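You operate a simulated robot arm through the tools that you are given. There is no shell and no other tool. Be economical: measure what you need, move in short steps, check, and stop when the job is done.

You are at the controls of a simulated robot arm. One attempt, no reset.

## Task
Stack the nut carton labelled "M8" from the top of the converter on top of the nut carton labelled "M10".

It is judged by the outcome, as a careful person would: the job done as asked, and still so three seconds after it is handed in. It fails if anything else is knocked over, pushed out of place, dropped, spilled or broken.

## Robot
A 6-joint arm with a two-finger parallel gripper, fixed in place. Base frame: the origin is at the foot of the arm, x ahead of it, y to its left, z up; the work surface is at about z = 0. Units: m, degrees, N and s.
With the tool pointing down near the work surface it reaches from about 0.18 to 0.46 m from the base axis. Its first joint turns from -70.0 to 70.0 degrees. Payload 1.9 kg.
The tool frame sits at the grasp point between the pads (the TCP): z along the fingers, y along the line on which they close. The tips reach 0.023 m beyond it. The gripper opens to 0.094 m. The fingers are 0.038 m wide and 0.01 m thick; the gripper's body (0.054 by 0.096 m) begins 0.039 m behind the TCP.
Orientation is told as [roll, pitch, yaw] about the base's x, y, z axes, in that order, counted from this pose: with the fingers straight down and closing along the base's y, the tool's x points along the base's -x, its y along +y and its z along -z.

## Interface
- The arm moves only by the tool move_arm. Its argument "motion" is a list of rows, each an object of numbers (a shift or turn left out is 0, a gripper value left out holds the last): "tx", "ty", "tz": the shift along the tool's x, y, z in m; "rx", "ry", "rz": the turn, a rotation vector about the tool's x, y, z in degrees; "claw": the opening in per cent of the stroke, from 0 (shut) to 100 (fully open). In form: [{"tx": .., "ty": .., "tz": .., "rx": .., "ry": .., "rz": .., "claw": ..}, ...]. A call has 1 to 10 rows; each row is the pose to reach, as a shift and turn from the pose commanded when the call began, along the tool's axes at that moment. Each row takes 0.2 s and may step no farther than 0.05 m and 8.6 degrees from the row before; otherwise, or with a gripper value out of range, the whole call is refused. A pose out of reach is approached as far as the arm can. The call stops where the force on the tool passes 40 N (or 10 N more than at its start, if that is more) or the arm is blocked; 0.2 s more then pass. Each finger travels about 0.108 m/s and halts on what it meets, pressing with about 20 N; the grip force reading is that of the motor and also rises with nothing between the fingers. The clock runs only during rows and for 0.2 s after the last one: add rows that repeat a pose to give the fingers time. It gives the time, the measured TCP pose, the force on the tool (base axes), the opening and the grip force at its end, in the units of the frame above (readings bear some noise), and new pictures: "show" is both (left out), scene, wrist or none.
- Cameras (640 x 400 px; columns grow to the right, rows downward): "scene" is fixed at [0.0292, 0.2968, 0.4483]; the picture's right is [-0.92, -0.39, 0.00], its down [-0.15, 0.36, -0.92] and it looks along [0.36, -0.85, -0.39] (base axes); focal length 359 px, centre (320, 200). "wrist" rides on the gripper at [-0.039, 0, -0.044] in the tool frame; the picture's right is [0.00, -1.00, 0.00], its down [0.97, 0.00, -0.24] and it looks along [0.24, 0.00, 0.97] (tool axes); focal length 218 px, centre (320, 200).
- measure_at(camera, pixels): for up to 12 pixels [column, row] of the newest picture of that camera ("zoom" is the newest enlarged one), the place [x, y, z] in the base frame of the surface seen there, good to about 0.002 m, but the place of the scene camera against the robot may be out by one fixed shift of up to 0.012 m in any direction. No time passes.
- close_up(camera, box): a new picture of the part [left, top, right, bottom] of that camera's present view, enlarged. No time passes.
- close_job(): hands the job in; it is judged then, once.

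Keep the steps short. Do not move on a guess: measure, check each grasp and each placing, and mend mistakes. In all there are 60 turns and 120 pictures (those below and enlarged ones count). Leave the gripper open and the arm clear of the work at the hand-in unless told otherwise, and finish with a single line.

The tools are called as a command line: name --argument value ..., lists and objects as JSON in quotes. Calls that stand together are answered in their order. move_arm: Moves the arm, as the interface text tells. Its arguments: {"type":"object","properties":{"motion":{"type":"array","items":{"type":"object","properties":{"tx":{"type":"number"},"ty":{"type":"number"},"tz":{"type":"number"},"rx":{"type":"number"},"ry":{"type":"number"},"rz":{"type":"number"},"claw":{"type":"number"}}}},"show":{"type":"string","enum":["both","scene","wrist","none"]}},"required":["motion"]} The other tools are called the same way: measure_at (camera, pixels) gives the place of the surface under pixels of a picture; close_up (camera, box) takes an enlarged picture of a part of a camera's view; close_job () hands the job in.

At the start:

```text
clock: 0.0
eef_pos: [0.3115, -0.122, 0.2481]
orientation: [0.0, -0.1, 0.0]
force: [0.0, -0.1, 0.2]
opening: 0.0937
gripper_force: 0.0
```

scene: 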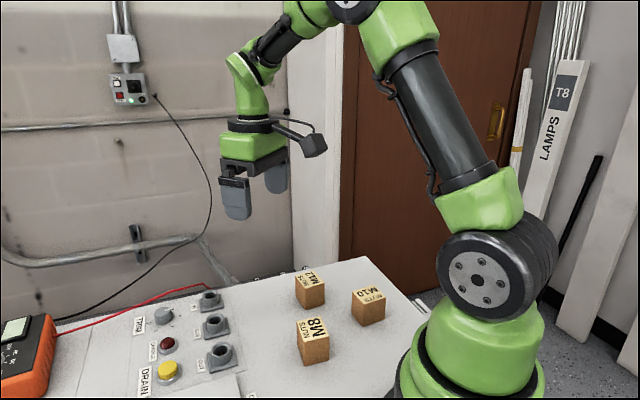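
wrist: 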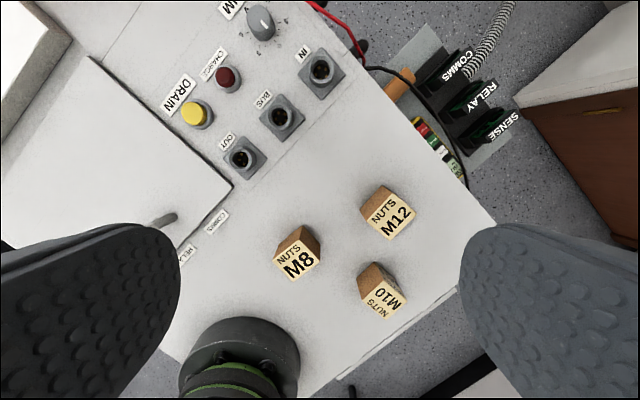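

I see three cartons: M8 at wrist (298,255), M12 at (388,212), M10 at (380,292). I'll enlarge the wrist and scene views to measure them.

close_up --camera "wrist" --box '[240, 160, 440, 330]'

close_up --camera "scene" --box '[270, 250, 410, 380]'

```text
2.35 times, centred on (340, 245) of wrist
```

zoom: 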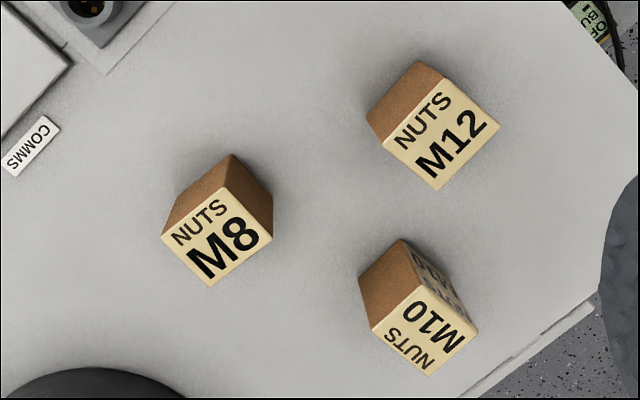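

```text
3.08 times, centred on (340, 315) of scene
```

zoom: 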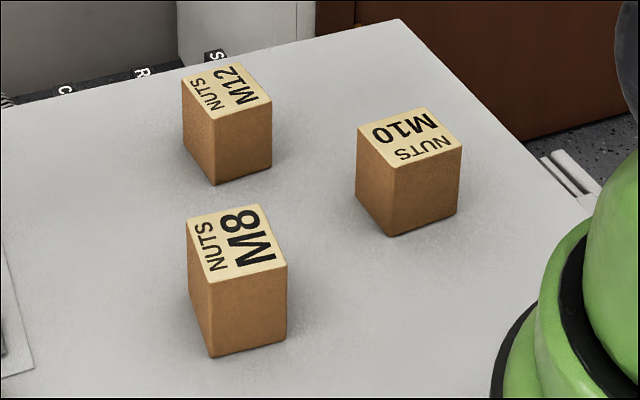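

The corners are clear in the zoomed wrist view. I'll measure the tops of M8 and M10 (centre plus four corners each), one M12 point and the table near them.

measure_at --camera "wrist" --pixels '[[295.7, 260.3], [275.5, 259.5], [293.6, 279.3], [316.4, 260.7], [297.4, 241.5], [384.3, 300.7], [364.6, 300.7], [386, 317], [404.5, 300.7], [383, 284], [327, 292], [390, 217]]'

measure_at --camera "zoom" --pixels '[[238, 243], [192, 218], [257, 208], [284, 264], [210, 278], [408, 137], [360, 129], [424, 111], [459, 147], [394, 165], [320, 280], [227, 90]]'

```text
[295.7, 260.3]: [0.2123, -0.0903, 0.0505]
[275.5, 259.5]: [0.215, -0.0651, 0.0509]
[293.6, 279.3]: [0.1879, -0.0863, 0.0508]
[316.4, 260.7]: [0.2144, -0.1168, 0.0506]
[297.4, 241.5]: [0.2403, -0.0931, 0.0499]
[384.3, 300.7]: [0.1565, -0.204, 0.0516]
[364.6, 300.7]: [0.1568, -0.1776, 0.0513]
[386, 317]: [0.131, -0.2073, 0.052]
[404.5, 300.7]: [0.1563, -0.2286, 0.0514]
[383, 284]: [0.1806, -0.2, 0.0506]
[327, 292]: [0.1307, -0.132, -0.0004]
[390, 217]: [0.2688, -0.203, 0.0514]
```

```text
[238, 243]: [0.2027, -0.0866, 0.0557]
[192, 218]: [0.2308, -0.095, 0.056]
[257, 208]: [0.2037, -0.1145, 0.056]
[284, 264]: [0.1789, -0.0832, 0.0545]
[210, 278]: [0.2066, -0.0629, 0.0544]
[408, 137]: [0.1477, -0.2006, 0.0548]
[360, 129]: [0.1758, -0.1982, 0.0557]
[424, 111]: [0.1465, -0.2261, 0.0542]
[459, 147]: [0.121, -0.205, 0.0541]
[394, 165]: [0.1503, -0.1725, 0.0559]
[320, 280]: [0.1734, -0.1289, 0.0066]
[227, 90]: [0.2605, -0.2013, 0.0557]
```

Using the wrist measurements: M8's top centre is about (0.214, -0.090), z 0.0505, with its short direction (~0.037) at about 39°. M10's top centre is about (0.156, -0.203), z 0.0515, with its long direction at about 47.5°. Next I'll move above M8 to z 0.15 and yaw to -51° so the fingers close across the short sides.

move_arm --motion '[{"tx": 0.01625, "ty": 0.0053, "tz": 0.0163, "rz": 8.5, "claw": 100}, {"tx": 0.0325, "ty": 0.0106, "tz": 0.0327, "rz": 17}, {"tx": 0.04875, "ty": 0.0159, "tz": 0.049, "rz": 25.5}, {"tx": 0.065, "ty": 0.0211, "tz": 0.0653, "rz": 34}, {"tx": 0.08125, "ty": 0.0264, "tz": 0.0817, "rz": 42.5}, {"tx": 0.0975, "ty": 0.0317, "tz": 0.098, "rz": 51}, {"tx": 0.0975, "ty": 0.0317, "tz": 0.098, "rz": 51}]' --show "both"

```text
clock: 1.6
eef_pos: [0.2129, -0.091, 0.1503]
orientation: [0.0, 0.0, -51.1]
force: [-0.1, 0.5, 0.8]
opening: 0.094
gripper_force: 0.0
```

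scene: 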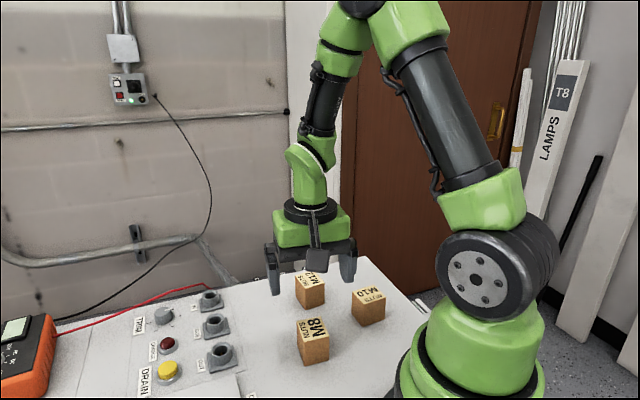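
wrist: 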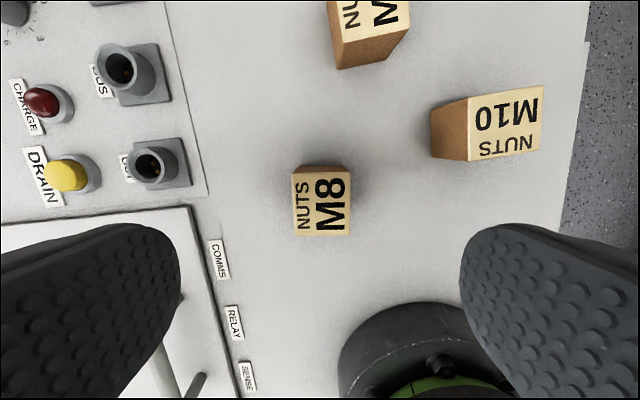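

M8 is well aligned, with its top spanning wrist columns 291–352 and rows 174–237. I'll measure its corners and M10's again from here.

measure_at --camera "wrist" --pixels '[[294, 178], [348, 176], [296, 234], [349, 232], [321, 205], [470, 101], [541, 88], [471, 159], [537, 148], [505, 125], [340, 14], [401, 30]]'

close_up --camera "wrist" --box '[270, 60, 570, 250]'

```text
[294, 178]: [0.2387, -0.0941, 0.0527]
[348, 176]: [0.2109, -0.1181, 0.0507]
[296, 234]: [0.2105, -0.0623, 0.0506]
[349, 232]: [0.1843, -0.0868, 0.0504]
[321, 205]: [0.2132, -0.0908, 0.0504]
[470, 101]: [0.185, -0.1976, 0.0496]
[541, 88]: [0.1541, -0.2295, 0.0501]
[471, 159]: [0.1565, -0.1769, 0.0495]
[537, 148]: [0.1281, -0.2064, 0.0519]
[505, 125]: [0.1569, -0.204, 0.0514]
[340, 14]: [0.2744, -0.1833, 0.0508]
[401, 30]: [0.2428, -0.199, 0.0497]
```

```text
2.11 times, centred on (420, 155) of wrist
```

zoom: 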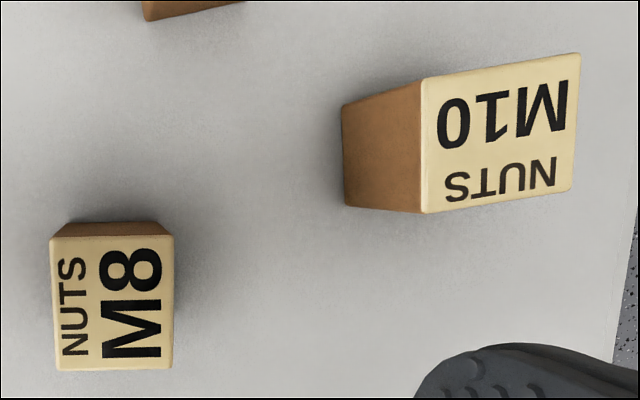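

Measured centre of M8 is (0.212, -0.0905), within 1–2 mm of the TCP, and the yaw needs about +2°. Next I'll descend to z 0.032 with the gripper open.

move_arm --motion '[{"tx": 0.001, "tz": 0.03, "rz": -2, "claw": 100}, {"tx": 0.001, "tz": 0.06, "rz": -2}, {"tx": 0.001, "tz": 0.085, "rz": -2}, {"tx": 0.001, "tz": 0.105, "rz": -2}, {"tx": 0.001, "tz": 0.1183, "rz": -2}, {"tx": 0.001, "tz": 0.1183, "rz": -2}]' --show "both"

```text
clock: 3.0
eef_pos: [0.2125, -0.0888, 0.0331]
orientation: [0.1, 0.0, -49.0]
force: [0.7, -0.3, 0.7]
opening: 0.0943
gripper_force: 0.2
```

scene: 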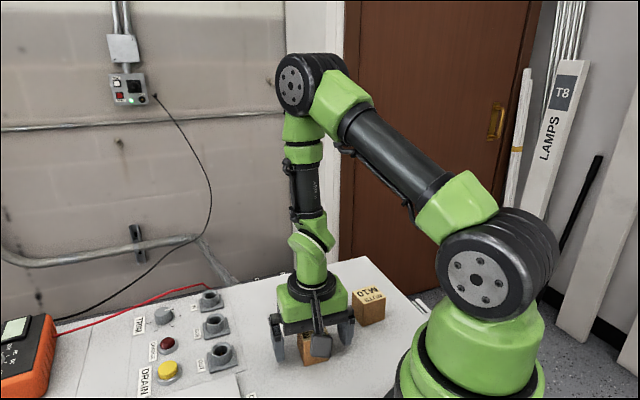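
wrist: 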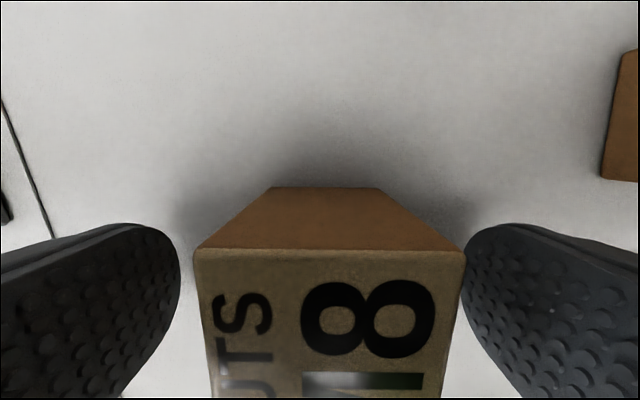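

The fingers straddle M8 squarely, with its top edge across columns 195–465 and the gap centred. Next I'll close.

move_arm --motion '[{"claw": 60}, {"claw": 40}, {"claw": 20}, {"claw": 20}, {"claw": 20}]' --show "wrist"

```text
clock: 4.2
eef_pos: [0.211, -0.0894, 0.0348]
orientation: [0.1, -0.1, -48.9]
force: [0.6, 0.6, 0.2]
opening: 0.0399
gripper_force: 19.7
```

wrist: 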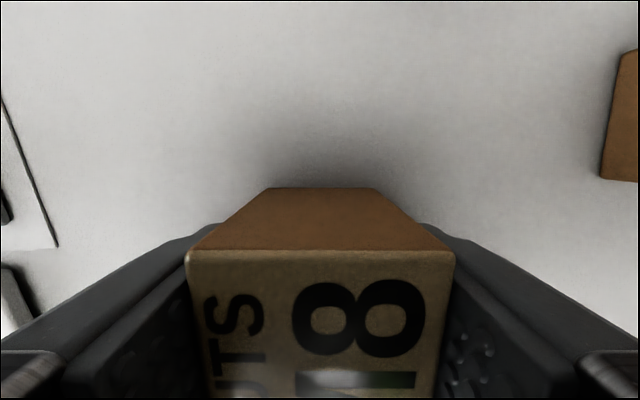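

The fingers stopped on the carton at 0.040 m with 19.7 N, so it's held. Next I'll lift straight up 0.09 m.

move_arm --motion '[{"tz": -0.02}, {"tz": -0.045}, {"tz": -0.07}, {"tz": -0.09}, {"tz": -0.09}]' --show "both"

```text
clock: 5.4
eef_pos: [0.2125, -0.0893, 0.1202]
orientation: [0.1, 0.0, -49.0]
force: [0.2, 1.0, -2.8]
opening: 0.0398
gripper_force: 19.7
```

scene: 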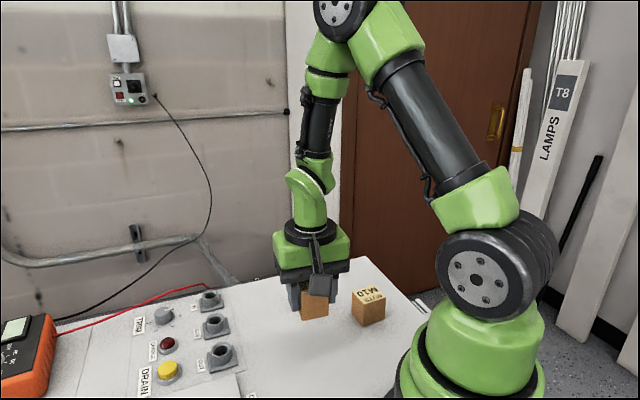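
wrist: 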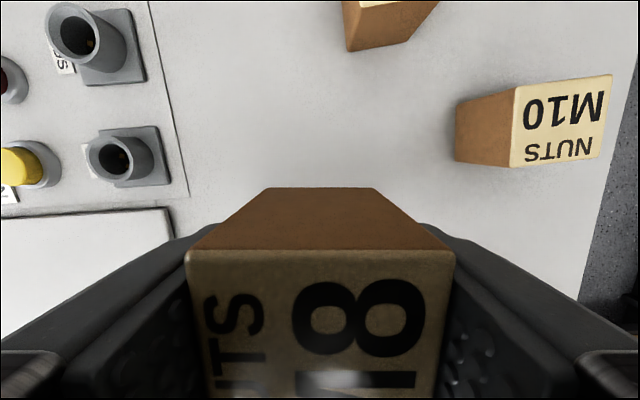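

M8 is held level and M10 is in view at wrist (560,120). I'll measure the held carton's front face and M10's corners to get the exact placing shift.

measure_at --camera "wrist" --pixels '[[200, 256], [443, 256], [322, 256], [322, 215], [272, 193], [372, 193], [517, 91], [608, 79], [514, 164], [597, 154], [560, 122]]'

close_up --camera "wrist" --box '[440, 50, 640, 180]'

```text
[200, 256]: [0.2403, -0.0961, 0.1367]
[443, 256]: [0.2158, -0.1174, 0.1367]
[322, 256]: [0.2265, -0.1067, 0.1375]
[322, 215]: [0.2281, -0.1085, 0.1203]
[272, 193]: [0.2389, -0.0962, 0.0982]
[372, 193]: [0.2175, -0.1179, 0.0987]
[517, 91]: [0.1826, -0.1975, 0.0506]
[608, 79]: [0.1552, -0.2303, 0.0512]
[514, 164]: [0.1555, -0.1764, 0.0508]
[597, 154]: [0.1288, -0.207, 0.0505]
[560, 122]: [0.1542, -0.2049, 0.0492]
```

```text
3.08 times, centred on (540, 115) of wrist
```

zoom: 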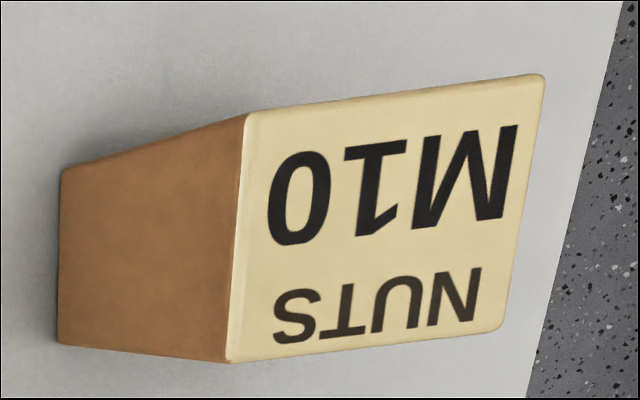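

The held carton's centre sits about 1 mm ahead of the TCP. M10's centre is (0.156, -0.203) with its long side at about 48.5°, so I need a 7.5° yaw turn. Carton bottom is at about 0.089, clear of all tops (0.051), so I'll move over M10 at this height.

move_arm --motion '[{"tx": -0.0079, "ty": -0.0195, "rz": -1.25}, {"tx": -0.0158, "ty": -0.0391, "rz": -2.5}, {"tx": -0.0237, "ty": -0.0586, "rz": -3.75}, {"tx": -0.0316, "ty": -0.0781, "rz": -5}, {"tx": -0.0395, "ty": -0.0977, "rz": -6.25}, {"tx": -0.0474, "ty": -0.1172, "rz": -7.5}, {"tx": -0.0474, "ty": -0.1172, "rz": -7.5}, {"tx": -0.0474, "ty": -0.1172, "rz": -7.5}]' --show "both"

close_up --camera "scene" --box '[290, 220, 430, 340]'

```text
clock: 7.2
eef_pos: [0.1554, -0.2014, 0.1212]
orientation: [0.1, 0.0, -41.4]
force: [-0.5, -0.1, -1.9]
opening: 0.0398
gripper_force: 20.2
```

scene: 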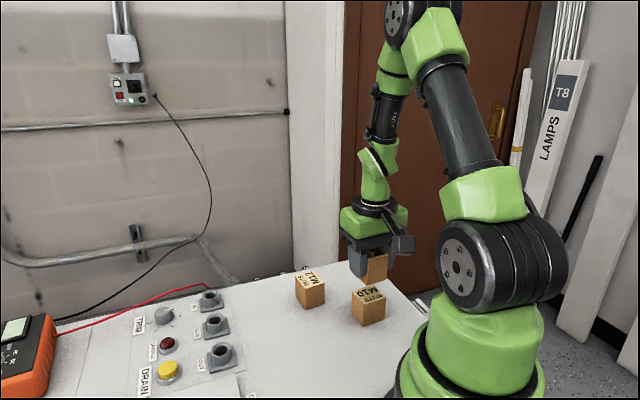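
wrist: 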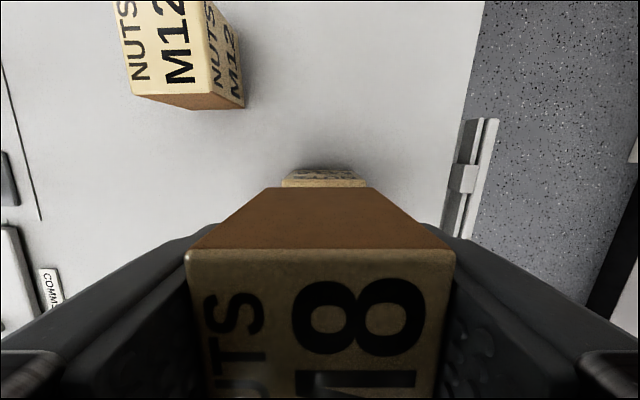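

```text
3.33 times, centred on (360, 280) of scene
```

zoom: 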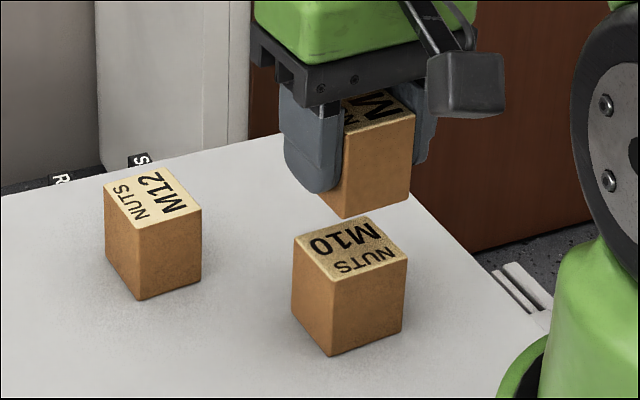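

Seen from the wrist, M10 (columns 282–367) is centred and parallel under M8's lower edge (270–376). Next I'll lower 0.031 m and check before contact.

move_arm --motion '[{"tz": 0.012}, {"tz": 0.022}, {"tz": 0.031}, {"tz": 0.031}]' --show "both"

close_up --camera "scene" --box '[310, 220, 430, 340]'

```text
clock: 8.2
eef_pos: [0.1554, -0.2014, 0.0904]
orientation: [0.1, -0.1, -41.5]
force: [0.3, 1.2, -2.1]
opening: 0.04
gripper_force: 19.9
```

scene: 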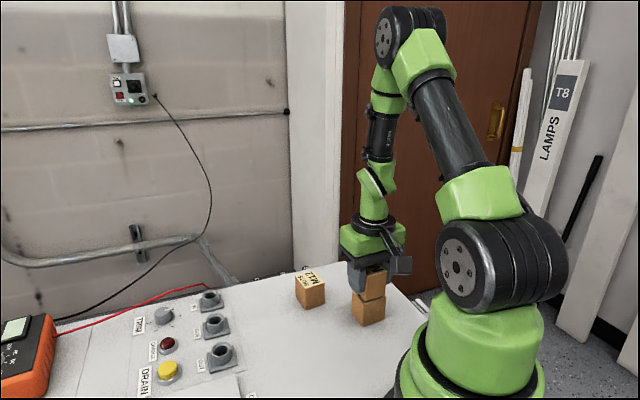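
wrist: 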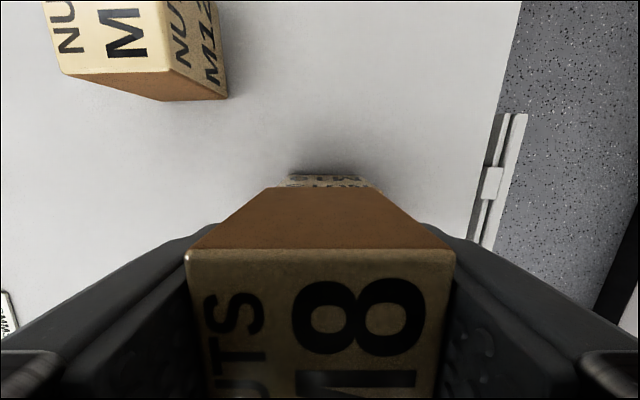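

```text
3.33 times, centred on (370, 280) of scene
```

zoom: 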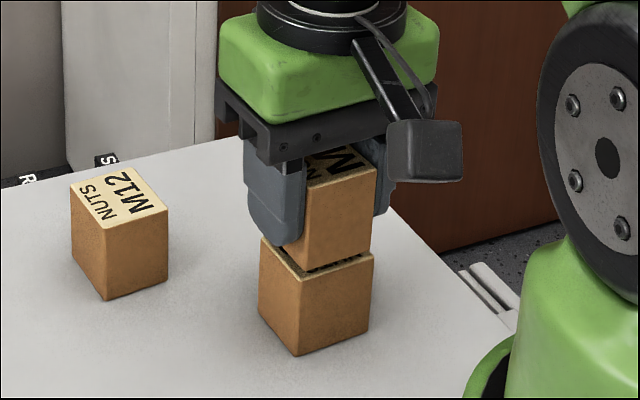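

A gap of about 6 mm remains and it's level. I'll enlarge the wrist view to check the sideways alignment.

close_up --camera "wrist" --box '[250, 150, 400, 244]'

```text
4.26 times, centred on (325, 197) of wrist
```

zoom: 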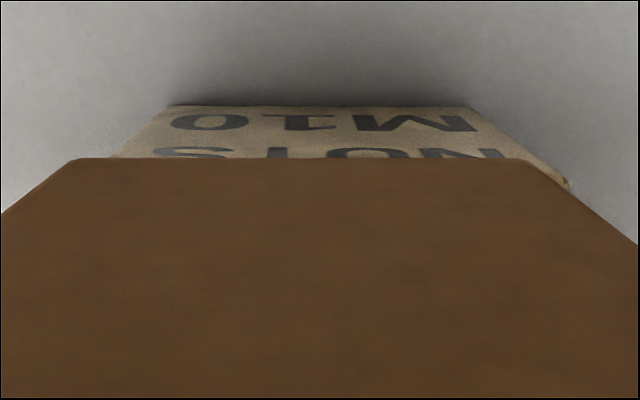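

M10 appears about 2 mm to the right (tool -y) of M8's centre. I'll shift ty -0.002 and check again in the scene view.

move_arm --motion '[{"ty": -0.002}, {"ty": -0.002}]' --show "none"

close_up --camera "scene" --box '[340, 260, 404, 330]'

```text
clock: 8.8
eef_pos: [0.1543, -0.2038, 0.0907]
orientation: [0.2, 0.0, -41.4]
force: [-0.8, 0.7, -1.7]
opening: 0.0398
gripper_force: 19.7
```

```text
5.71 times, centred on (372, 295) of scene
```

zoom: 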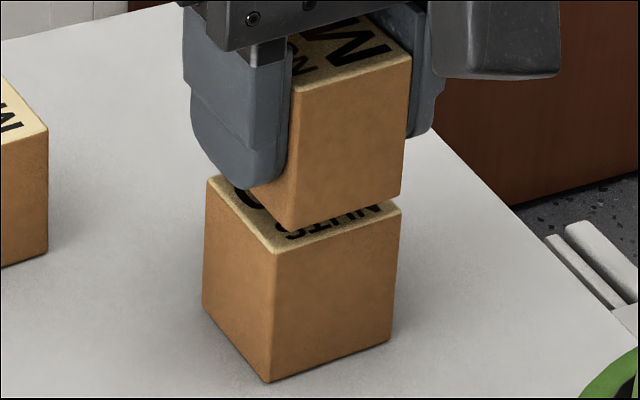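

I'll measure M8's lower edge and M10's upper edge in this zoom to compare them directly.

measure_at --camera "zoom" --pixels '[[299, 222], [397, 190], [350, 160], [406, 70], [280, 262], [396, 218], [335, 290], [270, 250], [214, 184], [271, 270], [209, 205], [290, 215]]'

```text
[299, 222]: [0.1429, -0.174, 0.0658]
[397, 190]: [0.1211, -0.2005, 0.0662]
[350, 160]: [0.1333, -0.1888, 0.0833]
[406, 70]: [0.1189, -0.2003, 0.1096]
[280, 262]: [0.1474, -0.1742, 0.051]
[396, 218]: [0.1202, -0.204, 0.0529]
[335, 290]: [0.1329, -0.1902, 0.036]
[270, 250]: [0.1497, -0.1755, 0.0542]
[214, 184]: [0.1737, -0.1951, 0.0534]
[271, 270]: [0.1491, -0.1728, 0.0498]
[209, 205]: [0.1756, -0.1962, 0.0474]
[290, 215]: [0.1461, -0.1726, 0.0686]
```

Both views agree within about 1–2 mm, with a slight bias to tool -y now. I'll take back 1 mm, then lower in small steps (5 mm) and read the force.

move_arm --motion '[{"ty": 0.001}, {"ty": 0.001, "tz": 0.003}, {"ty": 0.001, "tz": 0.005}, {"ty": 0.001, "tz": 0.005}]' --show "none"

close_up --camera "scene" --box '[340, 260, 404, 330]'

```text
clock: 9.8
eef_pos: [0.1543, -0.2019, 0.0841]
orientation: [0.0, 0.0, -41.3]
force: [0.6, -0.4, -1.6]
opening: 0.0396
gripper_force: 20.3
```

```text
5.71 times, centred on (372, 295) of scene
```

zoom: 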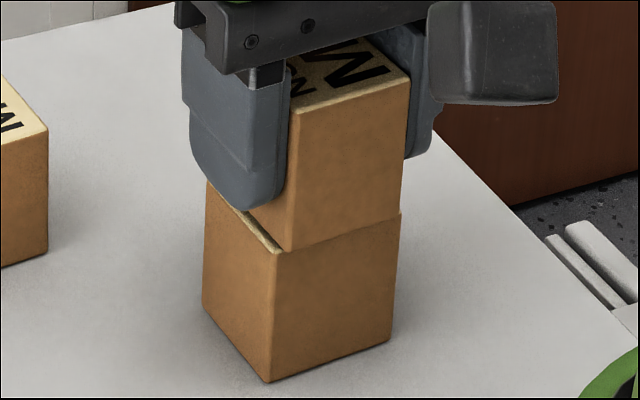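

The gap is almost closed and the force still shows only the carton's weight (-1.6 N). I'll go down 1 mm at a time.

move_arm --motion '[{"tz": 0.001}, {"tz": 0.001}]' --show "none"

```text
clock: 10.4
eef_pos: [0.1542, -0.2026, 0.0853]
orientation: [0.1, 0.0, -41.4]
force: [-0.4, 0.4, -1.8]
opening: 0.0399
gripper_force: 19.9
```

Still no contact, so another 1 mm.

move_arm --motion '[{"tz": 0.0005}, {"tz": 0.001}, {"tz": 0.001}]' --show "none"

close_up --camera "scene" --box '[340, 260, 404, 330]'

```text
clock: 11.2
eef_pos: [0.1546, -0.2022, 0.0833]
orientation: [0.0, -0.1, -41.5]
force: [1.5, 3.4, 17.7]
opening: 0.0399
gripper_force: 19.7
```

```text
5.71 times, centred on (372, 295) of scene
```

zoom: 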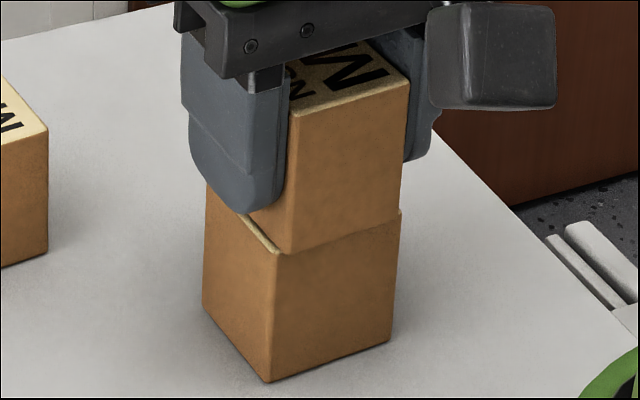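

The force of +17.7 N up shows M8 is seated on M10. I'll ease off 0.5 mm to relieve the press, then open the fingers gradually.

move_arm --motion '[{"tz": -0.0006}, {"tz": -0.0006}, {"tz": -0.0006, "claw": 46}, {"tz": -0.0006, "claw": 52}, {"tz": -0.0006, "claw": 65}, {"tz": -0.0006, "claw": 80}, {"tz": -0.0006, "claw": 80}]' --show "both"

close_up --camera "scene" --box '[340, 260, 404, 330]'

```text
clock: 12.8
eef_pos: [0.1547, -0.2025, 0.083]
orientation: [0.1, 0.0, -41.4]
force: [0.2, 0.5, 0.1]
opening: 0.0753
gripper_force: 0.0
```

scene: 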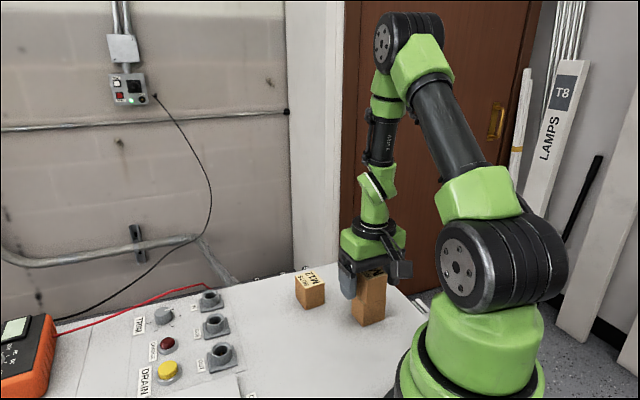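
wrist: 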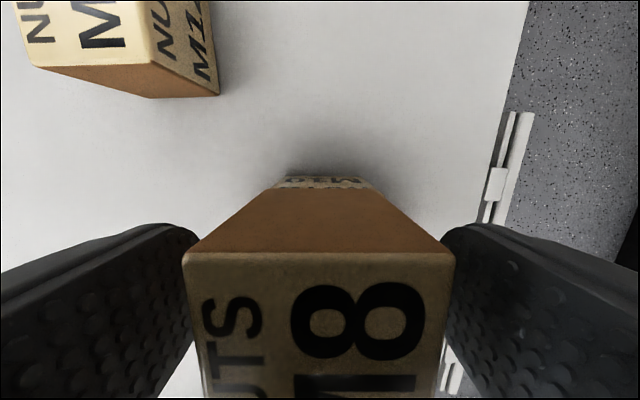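

```text
5.71 times, centred on (372, 295) of scene
```

zoom: 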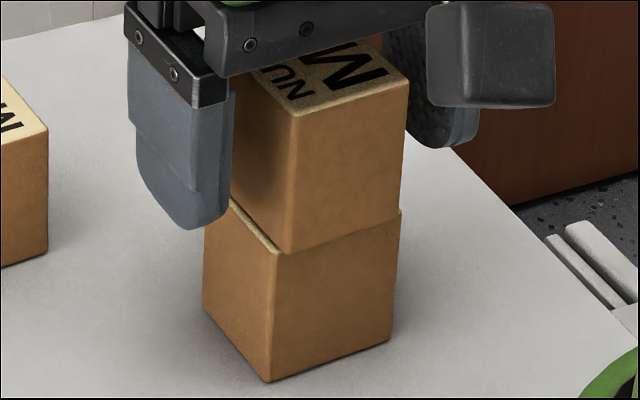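

Both fingers are clear of M8, which stands level on M10. Next I'll open fully and rise straight up 0.13 m.

move_arm --motion '[{"claw": 95}, {"tz": -0.01}, {"tz": -0.03}, {"tz": -0.055}, {"tz": -0.08}, {"tz": -0.105}, {"tz": -0.13}, {"tz": -0.13}]' --show "both"

close_up --camera "scene" --box '[290, 230, 420, 340]'

```text
clock: 14.6
eef_pos: [0.1536, -0.203, 0.2127]
orientation: [0.1, 0.0, -41.5]
force: [0.1, 0.3, -0.1]
opening: 0.0894
gripper_force: 0.0
```

scene: 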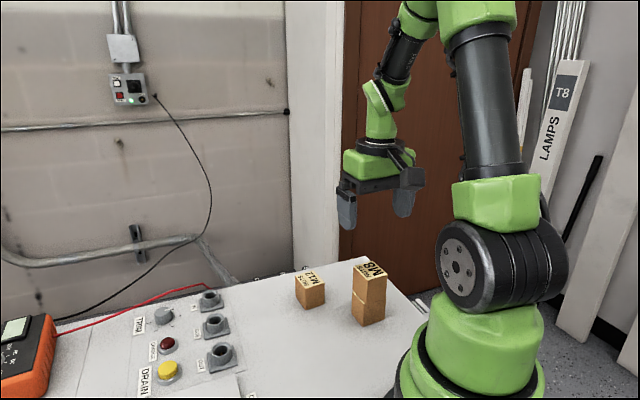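
wrist: 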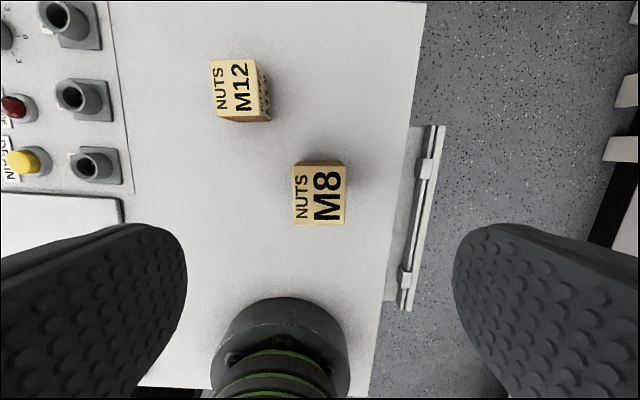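

```text
3.64 times, centred on (355, 285) of scene
```

zoom: 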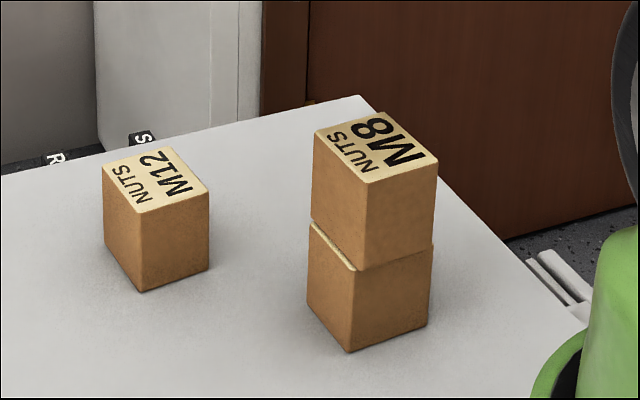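

M8 stands square on M10, M12 hasn't moved, and the gripper is open and clear. I'll hand in now.

close_job

```text
The job is handed in.
```

The M8 nut carton is stacked squarely on the M10 carton, M12 was left untouched, and the gripper is open and clear of the work.
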